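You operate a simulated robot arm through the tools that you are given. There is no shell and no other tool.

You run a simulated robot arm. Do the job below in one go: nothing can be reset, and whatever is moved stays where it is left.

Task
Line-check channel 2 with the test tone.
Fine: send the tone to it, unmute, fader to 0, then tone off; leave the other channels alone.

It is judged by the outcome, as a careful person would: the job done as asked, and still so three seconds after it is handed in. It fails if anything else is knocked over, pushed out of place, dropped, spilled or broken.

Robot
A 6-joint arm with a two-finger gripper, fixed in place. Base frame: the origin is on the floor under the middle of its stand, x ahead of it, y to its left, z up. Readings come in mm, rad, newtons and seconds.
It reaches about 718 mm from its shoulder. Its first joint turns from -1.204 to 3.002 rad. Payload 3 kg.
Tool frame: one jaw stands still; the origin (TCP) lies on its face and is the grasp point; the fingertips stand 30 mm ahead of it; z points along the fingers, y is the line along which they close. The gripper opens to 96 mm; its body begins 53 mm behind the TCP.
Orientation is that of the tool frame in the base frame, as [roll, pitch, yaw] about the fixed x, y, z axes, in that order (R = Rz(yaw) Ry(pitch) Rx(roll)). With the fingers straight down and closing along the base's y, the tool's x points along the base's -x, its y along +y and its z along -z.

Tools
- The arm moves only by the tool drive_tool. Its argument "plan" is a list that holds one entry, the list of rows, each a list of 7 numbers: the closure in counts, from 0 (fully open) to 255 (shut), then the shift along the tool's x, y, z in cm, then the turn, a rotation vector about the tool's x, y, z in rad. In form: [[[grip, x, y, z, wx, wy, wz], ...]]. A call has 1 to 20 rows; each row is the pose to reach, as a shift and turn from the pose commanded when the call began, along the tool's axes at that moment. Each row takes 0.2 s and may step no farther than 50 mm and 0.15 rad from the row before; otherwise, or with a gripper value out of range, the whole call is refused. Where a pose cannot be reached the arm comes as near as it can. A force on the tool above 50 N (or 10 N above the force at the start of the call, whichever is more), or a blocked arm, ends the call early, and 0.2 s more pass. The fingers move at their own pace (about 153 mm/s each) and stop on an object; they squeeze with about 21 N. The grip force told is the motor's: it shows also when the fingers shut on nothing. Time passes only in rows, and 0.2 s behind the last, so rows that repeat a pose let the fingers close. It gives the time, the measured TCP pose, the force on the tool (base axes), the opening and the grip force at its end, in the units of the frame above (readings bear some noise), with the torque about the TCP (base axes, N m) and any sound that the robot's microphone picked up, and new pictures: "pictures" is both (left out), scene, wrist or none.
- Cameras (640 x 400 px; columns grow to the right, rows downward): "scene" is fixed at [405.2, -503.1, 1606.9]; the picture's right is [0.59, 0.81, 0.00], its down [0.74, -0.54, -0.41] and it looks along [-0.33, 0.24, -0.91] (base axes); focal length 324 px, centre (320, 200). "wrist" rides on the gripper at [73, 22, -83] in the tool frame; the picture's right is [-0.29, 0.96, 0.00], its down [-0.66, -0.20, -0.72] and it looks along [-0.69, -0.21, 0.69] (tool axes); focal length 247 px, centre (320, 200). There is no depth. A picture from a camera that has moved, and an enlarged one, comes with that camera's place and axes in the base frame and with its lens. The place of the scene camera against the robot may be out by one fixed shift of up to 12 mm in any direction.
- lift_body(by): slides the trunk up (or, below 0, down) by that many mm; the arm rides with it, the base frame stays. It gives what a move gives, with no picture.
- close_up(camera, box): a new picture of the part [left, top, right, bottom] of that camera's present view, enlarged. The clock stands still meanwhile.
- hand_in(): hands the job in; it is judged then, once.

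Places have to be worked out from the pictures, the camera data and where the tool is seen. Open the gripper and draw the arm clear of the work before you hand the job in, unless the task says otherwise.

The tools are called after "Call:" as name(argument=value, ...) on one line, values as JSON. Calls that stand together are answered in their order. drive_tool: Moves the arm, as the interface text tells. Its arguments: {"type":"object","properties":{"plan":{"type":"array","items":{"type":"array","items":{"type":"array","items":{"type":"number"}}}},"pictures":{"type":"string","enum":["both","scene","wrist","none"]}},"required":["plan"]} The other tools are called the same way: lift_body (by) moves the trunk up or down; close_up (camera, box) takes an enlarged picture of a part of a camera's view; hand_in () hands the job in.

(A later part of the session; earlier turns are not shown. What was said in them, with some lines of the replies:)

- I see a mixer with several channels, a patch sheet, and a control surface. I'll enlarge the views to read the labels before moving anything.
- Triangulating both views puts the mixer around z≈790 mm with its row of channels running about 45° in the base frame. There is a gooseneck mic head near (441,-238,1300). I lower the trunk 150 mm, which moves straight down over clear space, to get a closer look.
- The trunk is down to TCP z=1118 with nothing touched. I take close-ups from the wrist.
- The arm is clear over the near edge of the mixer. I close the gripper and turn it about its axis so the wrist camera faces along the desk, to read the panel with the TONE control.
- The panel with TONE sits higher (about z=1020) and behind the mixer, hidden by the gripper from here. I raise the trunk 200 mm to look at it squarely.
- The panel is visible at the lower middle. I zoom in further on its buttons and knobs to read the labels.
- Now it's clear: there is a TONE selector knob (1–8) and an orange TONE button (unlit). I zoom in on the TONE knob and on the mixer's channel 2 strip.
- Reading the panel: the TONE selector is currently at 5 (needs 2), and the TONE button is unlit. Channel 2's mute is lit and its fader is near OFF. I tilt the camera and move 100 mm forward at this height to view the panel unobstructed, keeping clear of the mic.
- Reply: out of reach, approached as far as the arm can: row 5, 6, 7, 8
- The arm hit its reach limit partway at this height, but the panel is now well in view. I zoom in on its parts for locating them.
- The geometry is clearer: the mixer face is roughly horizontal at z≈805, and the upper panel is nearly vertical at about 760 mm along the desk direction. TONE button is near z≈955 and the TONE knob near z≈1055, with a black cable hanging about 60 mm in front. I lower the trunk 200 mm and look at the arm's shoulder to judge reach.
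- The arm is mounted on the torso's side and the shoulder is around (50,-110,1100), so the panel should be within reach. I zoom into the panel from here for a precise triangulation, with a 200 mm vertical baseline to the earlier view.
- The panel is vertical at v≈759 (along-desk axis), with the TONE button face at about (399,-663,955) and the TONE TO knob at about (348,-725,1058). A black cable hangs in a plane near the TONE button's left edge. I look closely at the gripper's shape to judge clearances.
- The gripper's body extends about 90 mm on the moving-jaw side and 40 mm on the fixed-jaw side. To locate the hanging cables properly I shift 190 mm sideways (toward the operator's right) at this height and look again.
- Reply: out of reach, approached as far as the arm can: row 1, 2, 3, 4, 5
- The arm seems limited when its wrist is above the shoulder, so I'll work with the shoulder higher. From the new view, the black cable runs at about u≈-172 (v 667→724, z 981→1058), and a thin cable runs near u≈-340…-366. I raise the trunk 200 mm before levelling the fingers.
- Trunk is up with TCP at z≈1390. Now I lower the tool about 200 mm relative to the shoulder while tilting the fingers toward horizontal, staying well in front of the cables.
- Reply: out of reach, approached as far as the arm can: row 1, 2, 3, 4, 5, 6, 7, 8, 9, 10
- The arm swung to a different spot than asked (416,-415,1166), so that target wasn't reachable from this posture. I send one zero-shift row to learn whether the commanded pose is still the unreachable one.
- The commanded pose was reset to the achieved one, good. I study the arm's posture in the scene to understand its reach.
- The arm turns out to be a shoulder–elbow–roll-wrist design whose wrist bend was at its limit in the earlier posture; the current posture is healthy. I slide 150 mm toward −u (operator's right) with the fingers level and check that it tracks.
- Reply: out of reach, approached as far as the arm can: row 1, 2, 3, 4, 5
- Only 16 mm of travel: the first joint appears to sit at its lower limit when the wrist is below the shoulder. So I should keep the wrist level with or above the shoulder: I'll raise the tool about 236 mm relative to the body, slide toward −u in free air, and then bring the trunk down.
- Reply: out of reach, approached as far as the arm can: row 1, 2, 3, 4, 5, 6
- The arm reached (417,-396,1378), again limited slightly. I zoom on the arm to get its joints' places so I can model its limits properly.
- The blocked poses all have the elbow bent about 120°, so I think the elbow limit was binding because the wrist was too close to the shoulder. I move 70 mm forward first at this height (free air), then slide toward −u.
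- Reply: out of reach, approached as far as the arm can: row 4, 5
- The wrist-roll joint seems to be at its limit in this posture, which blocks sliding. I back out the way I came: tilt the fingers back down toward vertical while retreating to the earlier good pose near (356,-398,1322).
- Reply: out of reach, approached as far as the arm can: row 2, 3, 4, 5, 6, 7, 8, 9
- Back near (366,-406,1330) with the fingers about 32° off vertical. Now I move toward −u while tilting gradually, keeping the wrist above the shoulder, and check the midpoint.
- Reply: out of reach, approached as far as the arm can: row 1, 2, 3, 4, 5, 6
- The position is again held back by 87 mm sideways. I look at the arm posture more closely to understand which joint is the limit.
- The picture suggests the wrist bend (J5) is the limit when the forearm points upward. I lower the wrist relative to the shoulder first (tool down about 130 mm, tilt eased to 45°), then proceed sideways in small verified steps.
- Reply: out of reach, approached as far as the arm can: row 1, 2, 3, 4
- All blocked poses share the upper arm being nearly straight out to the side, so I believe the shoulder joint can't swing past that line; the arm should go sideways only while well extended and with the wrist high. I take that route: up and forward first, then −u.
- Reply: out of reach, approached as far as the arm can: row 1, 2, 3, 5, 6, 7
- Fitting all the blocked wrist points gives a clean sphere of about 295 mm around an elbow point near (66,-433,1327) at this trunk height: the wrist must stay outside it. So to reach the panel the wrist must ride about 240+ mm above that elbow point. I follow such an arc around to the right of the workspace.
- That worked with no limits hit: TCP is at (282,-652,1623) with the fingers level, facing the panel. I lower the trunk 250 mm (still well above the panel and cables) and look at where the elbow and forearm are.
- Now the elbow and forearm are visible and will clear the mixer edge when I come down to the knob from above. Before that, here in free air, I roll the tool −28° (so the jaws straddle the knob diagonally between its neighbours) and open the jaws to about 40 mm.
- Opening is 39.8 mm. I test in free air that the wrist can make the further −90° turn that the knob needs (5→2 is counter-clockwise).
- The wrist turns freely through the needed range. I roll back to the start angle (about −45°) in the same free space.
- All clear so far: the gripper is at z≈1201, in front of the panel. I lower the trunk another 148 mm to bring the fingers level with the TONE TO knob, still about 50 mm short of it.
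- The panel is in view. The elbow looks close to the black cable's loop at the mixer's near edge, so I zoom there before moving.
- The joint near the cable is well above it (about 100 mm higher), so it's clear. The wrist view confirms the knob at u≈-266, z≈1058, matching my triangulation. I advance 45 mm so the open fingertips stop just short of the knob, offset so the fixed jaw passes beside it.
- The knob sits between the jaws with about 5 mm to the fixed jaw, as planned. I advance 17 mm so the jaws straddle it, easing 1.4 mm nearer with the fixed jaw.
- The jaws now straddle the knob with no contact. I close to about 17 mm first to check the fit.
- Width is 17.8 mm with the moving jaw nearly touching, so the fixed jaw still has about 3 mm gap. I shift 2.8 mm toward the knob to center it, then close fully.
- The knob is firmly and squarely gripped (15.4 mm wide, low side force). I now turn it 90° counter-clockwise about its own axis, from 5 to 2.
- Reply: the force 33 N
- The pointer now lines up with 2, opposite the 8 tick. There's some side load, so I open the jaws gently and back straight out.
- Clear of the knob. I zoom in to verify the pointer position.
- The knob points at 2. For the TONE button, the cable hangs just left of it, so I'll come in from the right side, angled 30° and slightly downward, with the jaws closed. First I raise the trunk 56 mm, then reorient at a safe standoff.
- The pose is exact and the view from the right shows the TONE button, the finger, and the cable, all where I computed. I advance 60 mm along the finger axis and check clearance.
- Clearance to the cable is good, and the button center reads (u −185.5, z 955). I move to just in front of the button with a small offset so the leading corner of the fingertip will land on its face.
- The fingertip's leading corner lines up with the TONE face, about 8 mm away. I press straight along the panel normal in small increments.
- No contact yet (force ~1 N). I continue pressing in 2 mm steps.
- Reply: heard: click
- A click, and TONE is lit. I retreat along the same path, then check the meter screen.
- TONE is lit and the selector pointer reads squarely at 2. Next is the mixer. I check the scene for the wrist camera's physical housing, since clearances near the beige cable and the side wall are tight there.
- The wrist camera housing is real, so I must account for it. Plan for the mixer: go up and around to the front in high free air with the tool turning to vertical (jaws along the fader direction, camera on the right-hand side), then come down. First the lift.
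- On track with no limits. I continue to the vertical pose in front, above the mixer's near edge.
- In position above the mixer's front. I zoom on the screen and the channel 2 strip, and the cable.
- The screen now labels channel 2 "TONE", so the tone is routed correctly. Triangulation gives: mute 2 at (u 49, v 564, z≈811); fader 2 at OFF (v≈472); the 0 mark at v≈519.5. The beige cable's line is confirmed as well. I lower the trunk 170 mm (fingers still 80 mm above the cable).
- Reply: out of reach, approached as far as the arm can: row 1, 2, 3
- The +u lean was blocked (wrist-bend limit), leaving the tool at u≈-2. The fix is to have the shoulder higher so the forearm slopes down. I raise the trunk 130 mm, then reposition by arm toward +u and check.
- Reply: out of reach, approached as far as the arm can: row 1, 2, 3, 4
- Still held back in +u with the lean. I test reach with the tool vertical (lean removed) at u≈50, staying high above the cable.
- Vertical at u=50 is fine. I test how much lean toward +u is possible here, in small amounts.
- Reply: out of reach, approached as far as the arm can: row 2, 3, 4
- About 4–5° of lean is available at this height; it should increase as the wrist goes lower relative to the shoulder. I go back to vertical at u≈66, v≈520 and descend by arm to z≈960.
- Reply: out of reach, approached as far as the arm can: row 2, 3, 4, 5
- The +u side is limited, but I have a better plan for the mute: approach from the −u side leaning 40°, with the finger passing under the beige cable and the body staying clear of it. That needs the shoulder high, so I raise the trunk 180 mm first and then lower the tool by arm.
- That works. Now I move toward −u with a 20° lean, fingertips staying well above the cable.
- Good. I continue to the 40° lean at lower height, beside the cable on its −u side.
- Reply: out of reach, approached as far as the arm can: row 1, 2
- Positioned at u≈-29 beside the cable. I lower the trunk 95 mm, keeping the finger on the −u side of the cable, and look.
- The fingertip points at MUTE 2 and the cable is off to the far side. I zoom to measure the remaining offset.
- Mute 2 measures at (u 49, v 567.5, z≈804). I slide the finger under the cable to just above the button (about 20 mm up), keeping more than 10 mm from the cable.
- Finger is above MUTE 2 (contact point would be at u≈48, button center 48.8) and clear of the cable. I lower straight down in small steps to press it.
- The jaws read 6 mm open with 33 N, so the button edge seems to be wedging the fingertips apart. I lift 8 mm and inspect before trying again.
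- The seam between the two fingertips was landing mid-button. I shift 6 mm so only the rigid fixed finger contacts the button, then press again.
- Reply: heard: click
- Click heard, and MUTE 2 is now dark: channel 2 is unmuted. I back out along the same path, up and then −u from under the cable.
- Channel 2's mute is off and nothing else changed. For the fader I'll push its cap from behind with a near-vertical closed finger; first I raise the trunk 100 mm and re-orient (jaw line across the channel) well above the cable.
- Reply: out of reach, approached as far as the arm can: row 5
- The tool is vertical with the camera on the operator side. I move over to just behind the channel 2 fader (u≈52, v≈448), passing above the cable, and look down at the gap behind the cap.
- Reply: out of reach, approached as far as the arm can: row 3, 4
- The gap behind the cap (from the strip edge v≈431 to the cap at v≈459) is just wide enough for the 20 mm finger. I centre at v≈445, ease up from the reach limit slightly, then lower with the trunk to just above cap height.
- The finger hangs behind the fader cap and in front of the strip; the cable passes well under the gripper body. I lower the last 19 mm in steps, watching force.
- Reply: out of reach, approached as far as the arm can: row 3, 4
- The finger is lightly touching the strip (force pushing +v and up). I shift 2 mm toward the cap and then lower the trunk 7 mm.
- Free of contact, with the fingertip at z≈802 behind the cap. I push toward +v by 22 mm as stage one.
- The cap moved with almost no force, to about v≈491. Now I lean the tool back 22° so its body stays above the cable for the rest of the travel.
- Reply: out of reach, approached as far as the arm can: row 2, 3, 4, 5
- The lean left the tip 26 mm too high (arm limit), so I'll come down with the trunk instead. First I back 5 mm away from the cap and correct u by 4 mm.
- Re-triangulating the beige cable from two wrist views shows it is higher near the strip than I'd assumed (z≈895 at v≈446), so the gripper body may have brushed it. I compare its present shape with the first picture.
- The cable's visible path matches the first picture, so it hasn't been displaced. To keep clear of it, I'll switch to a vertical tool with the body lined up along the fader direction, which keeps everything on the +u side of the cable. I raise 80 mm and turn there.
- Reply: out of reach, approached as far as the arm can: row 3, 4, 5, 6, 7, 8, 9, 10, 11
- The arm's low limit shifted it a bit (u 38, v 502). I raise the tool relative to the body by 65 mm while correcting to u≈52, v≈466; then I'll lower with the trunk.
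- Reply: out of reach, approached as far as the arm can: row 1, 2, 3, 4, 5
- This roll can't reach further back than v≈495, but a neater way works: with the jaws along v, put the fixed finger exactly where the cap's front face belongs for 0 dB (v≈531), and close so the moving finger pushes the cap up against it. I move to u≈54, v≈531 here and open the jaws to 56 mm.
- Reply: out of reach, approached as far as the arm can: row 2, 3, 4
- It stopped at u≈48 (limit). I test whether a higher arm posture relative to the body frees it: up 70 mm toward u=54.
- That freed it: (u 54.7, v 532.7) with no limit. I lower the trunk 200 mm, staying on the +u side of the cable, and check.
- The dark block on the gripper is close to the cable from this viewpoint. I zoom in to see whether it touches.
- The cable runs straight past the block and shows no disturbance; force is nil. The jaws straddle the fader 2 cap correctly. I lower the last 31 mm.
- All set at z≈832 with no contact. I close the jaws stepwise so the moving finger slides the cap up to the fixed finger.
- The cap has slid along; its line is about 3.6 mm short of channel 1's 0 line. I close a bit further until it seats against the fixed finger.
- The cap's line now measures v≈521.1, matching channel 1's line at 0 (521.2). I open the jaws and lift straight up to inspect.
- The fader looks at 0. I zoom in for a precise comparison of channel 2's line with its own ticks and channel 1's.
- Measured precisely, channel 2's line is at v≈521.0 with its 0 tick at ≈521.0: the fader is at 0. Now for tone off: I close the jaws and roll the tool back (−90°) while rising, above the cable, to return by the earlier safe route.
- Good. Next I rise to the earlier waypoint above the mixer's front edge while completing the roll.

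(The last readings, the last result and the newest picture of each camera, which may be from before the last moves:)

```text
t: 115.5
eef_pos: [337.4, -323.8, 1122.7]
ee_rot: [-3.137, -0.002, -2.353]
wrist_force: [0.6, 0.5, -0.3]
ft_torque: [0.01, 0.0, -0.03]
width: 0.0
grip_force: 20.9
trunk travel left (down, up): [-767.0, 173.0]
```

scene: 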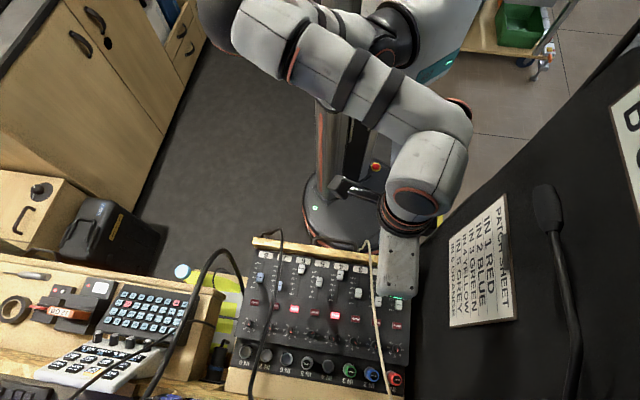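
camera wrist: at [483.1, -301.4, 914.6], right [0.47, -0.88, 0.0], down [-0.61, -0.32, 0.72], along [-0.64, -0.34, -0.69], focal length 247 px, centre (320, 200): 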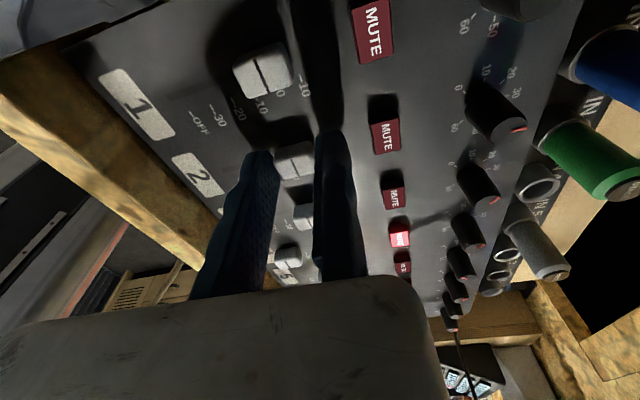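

Same waypoint as before. I retrace the earlier arc in reverse to the standoff orientation on the right, high above the panel.

Call:
drive_tool(plan=[[[255, 2.06, -1.67, -3.14, 0.0758, -0.0203, -0.031], [255, 4.13, -3.34, -6.29, 0.1505, -0.0403, -0.0616], [255, 6.19, -5.01, -9.43, 0.2263, -0.0607, -0.0927], [255, 8.24, -7.38, -11.58, 0.3203, -0.0858, -0.1311], [255, 10.29, -9.75, -13.74, 0.4153, -0.1113, -0.1701], [255, 12.34, -12.12, -15.89, 0.5093, -0.1365, -0.2085], [255, 14.84, -13.07, -18.04, 0.6032, -0.1617, -0.247], [255, 17.34, -14.03, -20.18, 0.6983, -0.1871, -0.2859], [255, 19.84, -14.98, -22.33, 0.7922, -0.2123, -0.3244], [255, 21.45, -15.68, -23.34, 0.9054, -0.2426, -0.3707], [255, 23.05, -16.38, -24.36, 1.0185, -0.273, -0.4171], [255, 24.66, -17.08, -25.37, 1.1317, -0.3033, -0.4634]]], pictures="both")

```text
t: 118.1
eef_pos: [283.8, -618.6, 1376.9]
ee_rot: [-1.978, -0.003, -1.832]
wrist_force: [-0.5, -0.5, 0.9]
ft_torque: [0.0, -0.03, 0.02]
width: 0.0
grip_force: 21.0
trunk travel left (down, up): [-767.0, 173.0]
camera wrist: at [183.3, -667.8, 1388.8], right [-0.29, 0.38, -0.88], down [-0.39, 0.79, 0.47], along [0.87, 0.48, -0.08], focal length 247 px, centre (320, 200)
```

scene: 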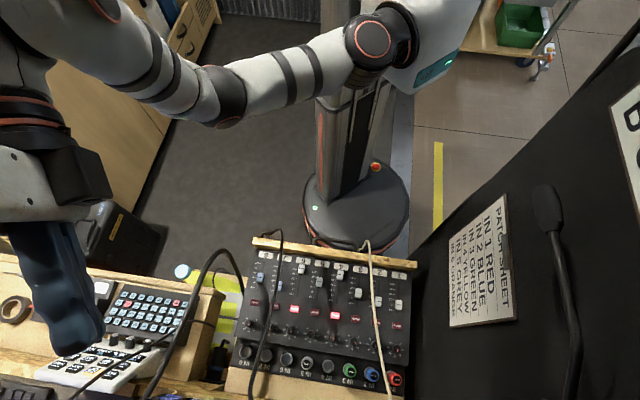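
wrist: 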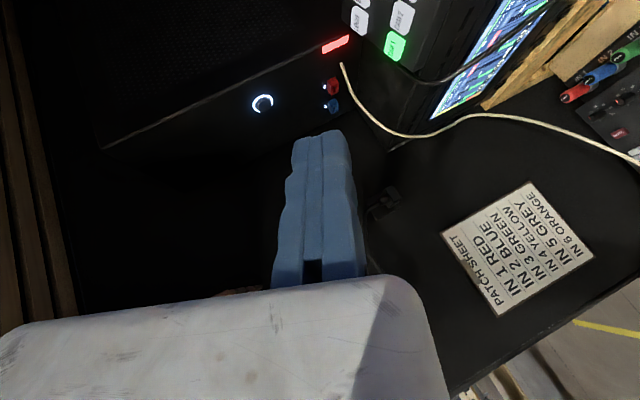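

Exactly at the previous standoff. I lower the trunk 383 mm back to the earlier working height in front of the panel.

Call:
lift_body(by=-383)

Call:
close_up(camera="wrist", box=[0, 0, 640, 400])

Call:
close_up(camera="wrist", box=[140, 30, 380, 240])

```text
t: 121.8
eef_pos: [284.7, -618.0, 992.7]
ee_rot: [-1.978, -0.002, -1.831]
wrist_force: [0.8, -0.1, 0.2]
ft_torque: [0.02, 0.0, -0.01]
width: 0.0
grip_force: 21.0
trunk travel left (down, up): [-384.0, 556.0]
```

```text
1.00 times, centred on (320, 200) of wrist (not enlarged: the box is as wide or as high as the picture)
camera zoom: at [184.0, -666.6, 1006.1], right [-0.29, 0.38, -0.88], down [-0.39, 0.79, 0.47], along [0.87, 0.48, -0.08], focal length 247 px, centre (320, 200)
```

zoom: 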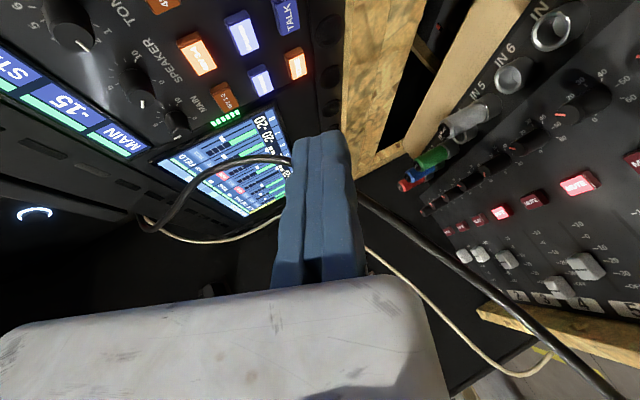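

```text
1.90 times, centred on (260, 135) of wrist
camera zoom: at [184.0, -666.6, 1006.1], right [-0.29, 0.38, -0.88], down [-0.39, 0.79, 0.47], along [0.87, 0.48, -0.08], focal length 470 px, centre (434, 324)
```

zoom: 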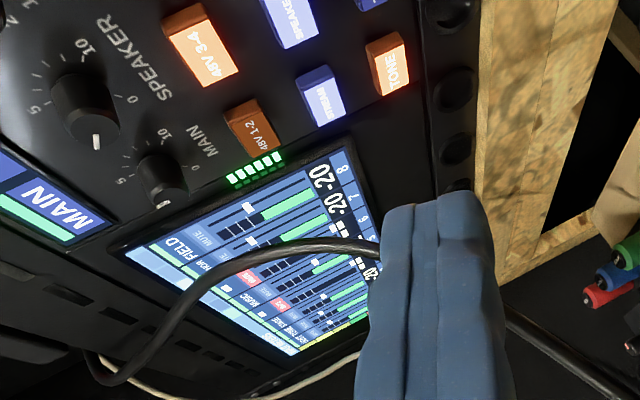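

TONE is still lit and the main level rose to −15, as expected. I advance along the finger axis to the same pre-press point as before.

Call:
drive_tool(plan=[[[255, 0, 0, 2.5, 0, 0, 0], [255, 0, 0, 5.0, 0, 0, 0], [255, 0, 0, 7.0, 0, 0, 0], [255, 0, 0, 9.0, 0, 0, 0], [255, 0, 0, 9.0, 0, 0, 0]]], pictures="wrist")

Call:
close_up(camera="wrist", box=[220, 50, 400, 180])

```text
t: 123.0
eef_pos: [362.5, -639.4, 957.0]
ee_rot: [-1.978, -0.002, -1.83]
wrist_force: [-0.1, 0.4, 0.0]
ft_torque: [-0.04, 0.01, 0.02]
width: 0.1
grip_force: 21.5
trunk travel left (down, up): [-384.0, 556.0]
camera wrist: at [263.6, -688.1, 969.8], right [-0.29, 0.38, -0.88], down [-0.39, 0.79, 0.47], along [0.87, 0.48, -0.08], focal length 247 px, centre (320, 200)
```

wrist: 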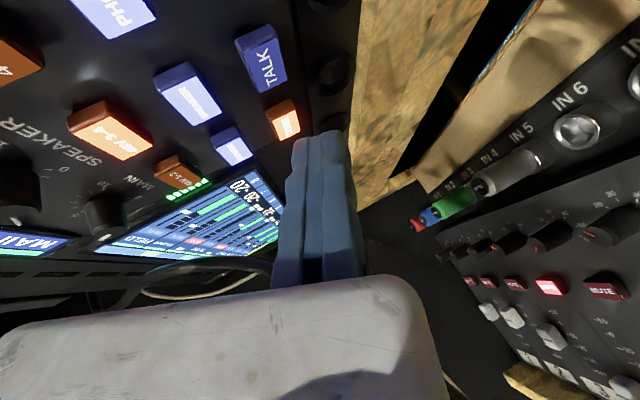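

```text
3.08 times, centred on (310, 115) of wrist
camera zoom: at [263.6, -688.1, 969.8], right [-0.29, 0.38, -0.88], down [-0.39, 0.79, 0.47], along [0.87, 0.48, -0.08], focal length 760 px, centre (351, 462)
```

zoom: 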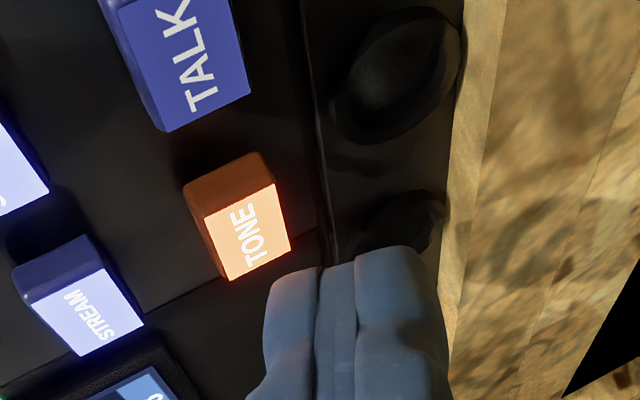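

Identical alignment to the first press. I press along the panel normal as before.

Call:
drive_tool(plan=[[[255, 0.3, -0.208, 0.476, 0, 0, 0], [255, 0.55, -0.381, 0.873, 0, 0, 0], [255, 0.675, -0.468, 1.072, 0, 0, 0], [255, 0.775, -0.537, 1.231, 0, 0, 0], [255, 0.85, -0.589, 1.35, 0, 0, 0]]], pictures="wrist")

Call:
close_up(camera="wrist", box=[220, 50, 400, 180])

```text
t: 124.2
eef_pos: [375.1, -650.7, 957.8]
ee_rot: [-1.979, -0.004, -1.831]
wrist_force: [-3.4, 3.8, -1.2]
ft_torque: [0.02, 0.08, 0.03]
width: 0.0
grip_force: 21.1
trunk travel left (down, up): [-384.0, 556.0]
heard: click
camera wrist: at [274.7, -699.4, 970.7], right [-0.29, 0.38, -0.88], down [-0.39, 0.79, 0.47], along [0.87, 0.48, -0.08], focal length 247 px, centre (320, 200)
```

wrist: 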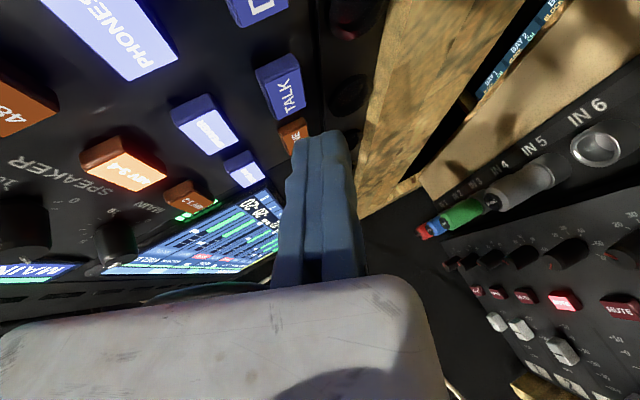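

```text
3.08 times, centred on (310, 115) of wrist
camera zoom: at [274.7, -699.4, 970.7], right [-0.29, 0.38, -0.88], down [-0.39, 0.79, 0.47], along [0.87, 0.48, -0.08], focal length 760 px, centre (351, 462)
```

zoom: 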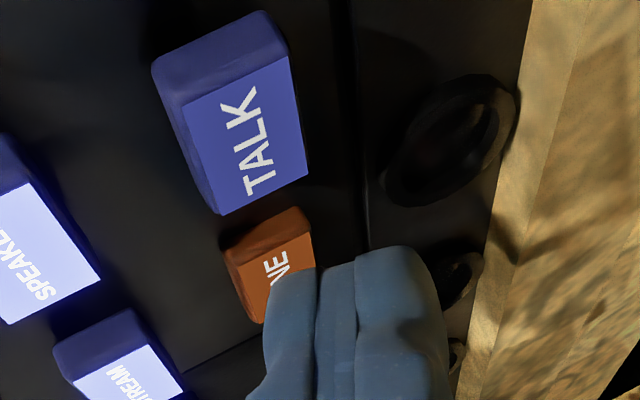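

The click came and TONE is dark: tone off. I retreat by the same path and then check the whole panel.

Call:
drive_tool(plan=[[[255, -0.3, 0.208, -0.476, 0, 0, 0], [255, -0.85, 0.589, -1.35, 0, 0, 0], [255, -0.85, 0.589, -3.5, 0, 0, 0], [255, -0.85, 0.589, -6.0, 0, 0, 0], [255, -0.85, 0.589, -8.5, 0, 0, 0], [255, -0.85, 0.589, -10.5, 0, 0, 0]]], pictures="wrist")

Call:
close_up(camera="wrist", box=[140, 30, 380, 240])

Call:
close_up(camera="wrist", box=[0, 0, 200, 130])

Call:
close_up(camera="scene", box=[220, 220, 430, 400])

```text
t: 125.6
eef_pos: [281.8, -619.1, 994.1]
ee_rot: [-1.98, -0.005, -1.83]
wrist_force: [0.0, 0.5, -0.7]
ft_torque: [0.03, 0.01, 0.02]
width: 0.1
grip_force: 21.3
trunk travel left (down, up): [-384.0, 556.0]
camera wrist: at [182.3, -667.0, 1006.8], right [-0.29, 0.38, -0.88], down [-0.39, 0.79, 0.47], along [0.87, 0.48, -0.08], focal length 247 px, centre (320, 200)
```

wrist: 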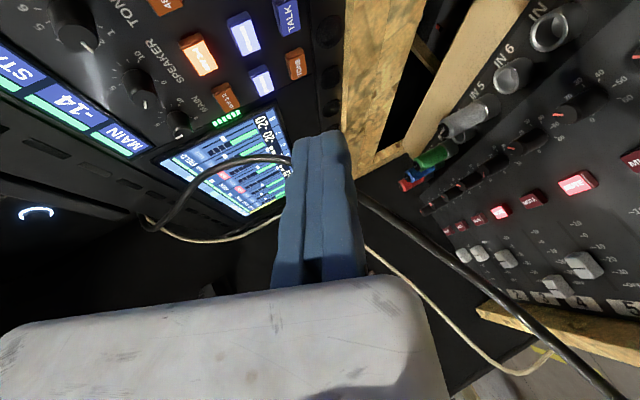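

```text
1.90 times, centred on (260, 135) of wrist
camera zoom: at [182.3, -667.0, 1006.8], right [-0.29, 0.38, -0.88], down [-0.39, 0.79, 0.47], along [0.87, 0.48, -0.08], focal length 470 px, centre (434, 324)
```

zoom: 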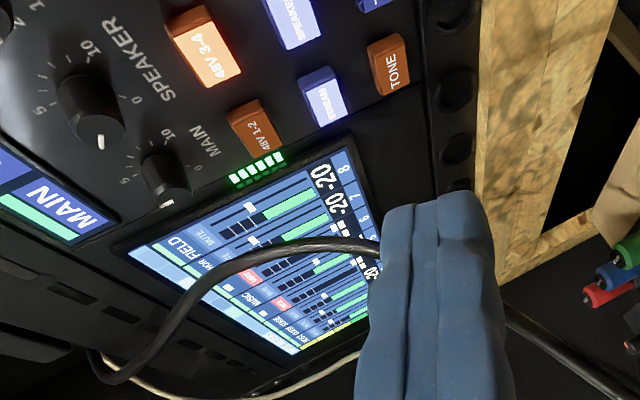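

```text
3.08 times, centred on (100, 65) of wrist
camera zoom: at [182.3, -667.0, 1006.8], right [-0.29, 0.38, -0.88], down [-0.39, 0.79, 0.47], along [0.87, 0.48, -0.08], focal length 760 px, centre (997, 615)
```

zoom: 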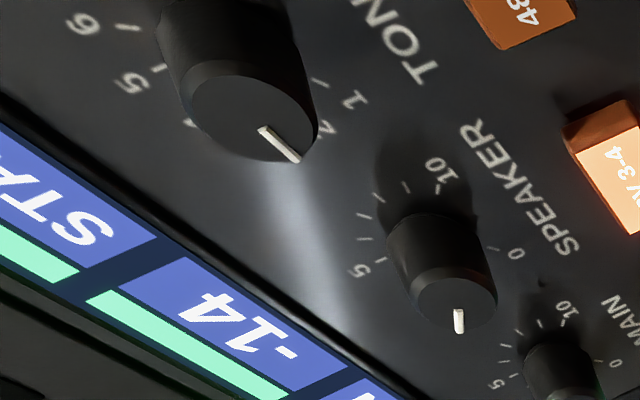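

```text
2.22 times, centred on (325, 310) of scene
camera zoom: at [405.2, -503.1, 1606.9], right [0.59, 0.81, 0.0], down [0.74, -0.54, -0.41], along [-0.33, 0.24, -0.91], focal length 720 px, centre (309, -44)
```

zoom: 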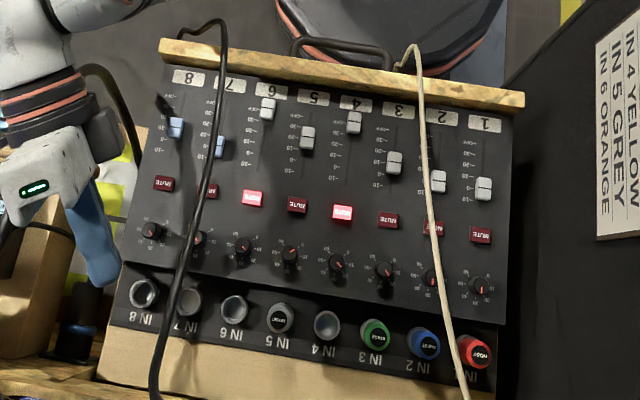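

All as wanted: TONE off, selector on 2, MUTE 2 dark, fader 2 at 0, other channels unchanged, and the cable hanging as at the start. I raise the trunk clear and open the gripper.

Call:
lift_body(by=380)

Call:
drive_tool(plan=[[[150, 0, 0, -1.5, 0, 0, 0], [60, 0, 0, -3.0, 0, 0, 0], [0, 0, 0, -3.0, 0, 0, 0], [0, 0, 0, -3.0, 0, 0, 0]]], pictures="both")

Call:
close_up(camera="scene", box=[340, 240, 420, 330])

Call:
close_up(camera="scene", box=[0, 240, 320, 400])

```text
t: 129.3
eef_pos: [282.1, -618.9, 1373.3]
ee_rot: [-1.979, -0.003, -1.831]
wrist_force: [-0.1, -0.4, -0.5]
ft_torque: [0.01, 0.02, 0.0]
width: 0.0
grip_force: 20.9
trunk travel left (down, up): [-764.0, 176.0]
```

```text
t: 130.3
eef_pos: [257.7, -611.4, 1385.2]
ee_rot: [-1.981, -0.004, -1.831]
wrist_force: [-0.1, -0.2, 0.2]
ft_torque: [-0.02, -0.01, -0.03]
width: 96.1
grip_force: 0.0
trunk travel left (down, up): [-764.0, 176.0]
camera wrist: at [156.2, -660.4, 1397.7], right [-0.29, 0.38, -0.88], down [-0.39, 0.79, 0.47], along [0.87, 0.48, -0.08], focal length 247 px, centre (320, 200)
```

scene: 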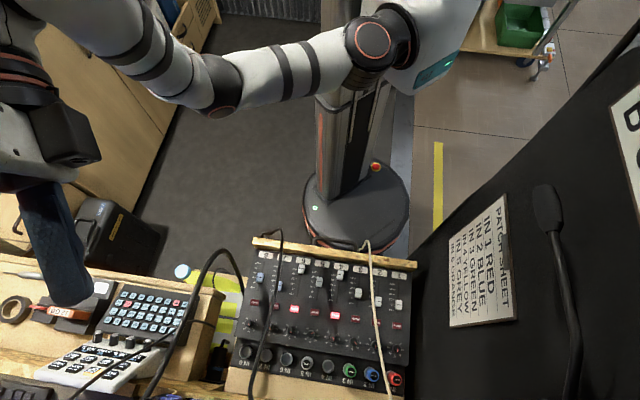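
wrist: 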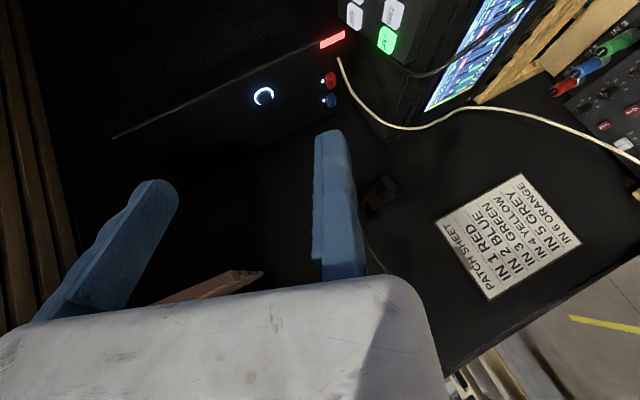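

```text
4.44 times, centred on (380, 285) of scene
camera zoom: at [405.2, -503.1, 1606.9], right [0.59, 0.81, 0.0], down [0.74, -0.54, -0.41], along [-0.33, 0.24, -0.91], focal length 1441 px, centre (53, -178)
```

zoom: 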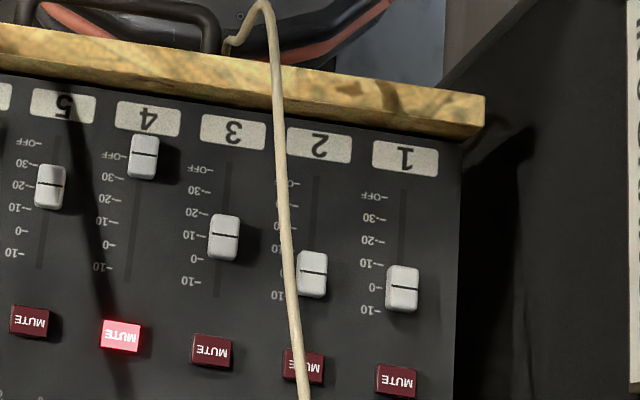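

```text
2.00 times, centred on (160, 320) of scene
camera zoom: at [405.2, -503.1, 1606.9], right [0.59, 0.81, 0.0], down [0.74, -0.54, -0.41], along [-0.33, 0.24, -0.91], focal length 648 px, centre (640, -40)
```

zoom: 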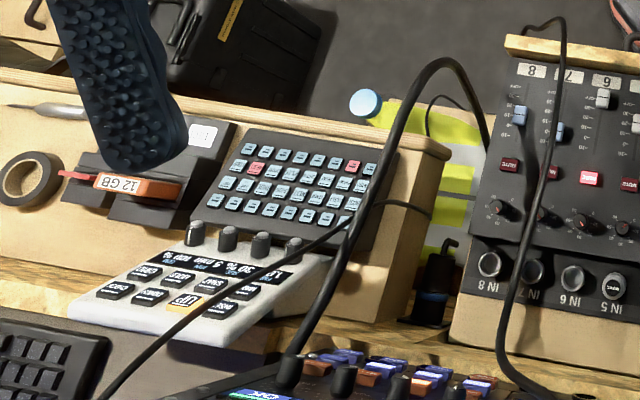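

The scene confirms it: fader 2's line is level with channel 1's at 0, MUTE 2 is dark, and the other faders, mutes and objects look as they did at the start. The gripper is open and the arm is well clear, so I hand the job in.

Call:
hand_in()

```text
The job is handed in.
```

The channel 2 line check is done, and I've handed the job in.

- **Tone:** I turned the TONE TO selector from 5 to 2 and switched TONE on. The meter screen then labelled channel 2 "TONE".
- **Mute:** I pressed MUTE 2, and its light went out.
- **Fader:** Fader 2 moved from OFF to 0. Its line sits on its own 0 mark, level with channel 1's.
- **Tone off:** I pressed TONE again, and its light went out. The selector still points at 2.

In the last pictures, the other channels' faders and mutes are where they started, and nothing else looks moved. The beige cable across channel 2 was in the way: the gripper overlapped it in places while I worked the fader. I felt no force from it, and it hangs as it did at the start.

The gripper is open and the arm is clear of the work.
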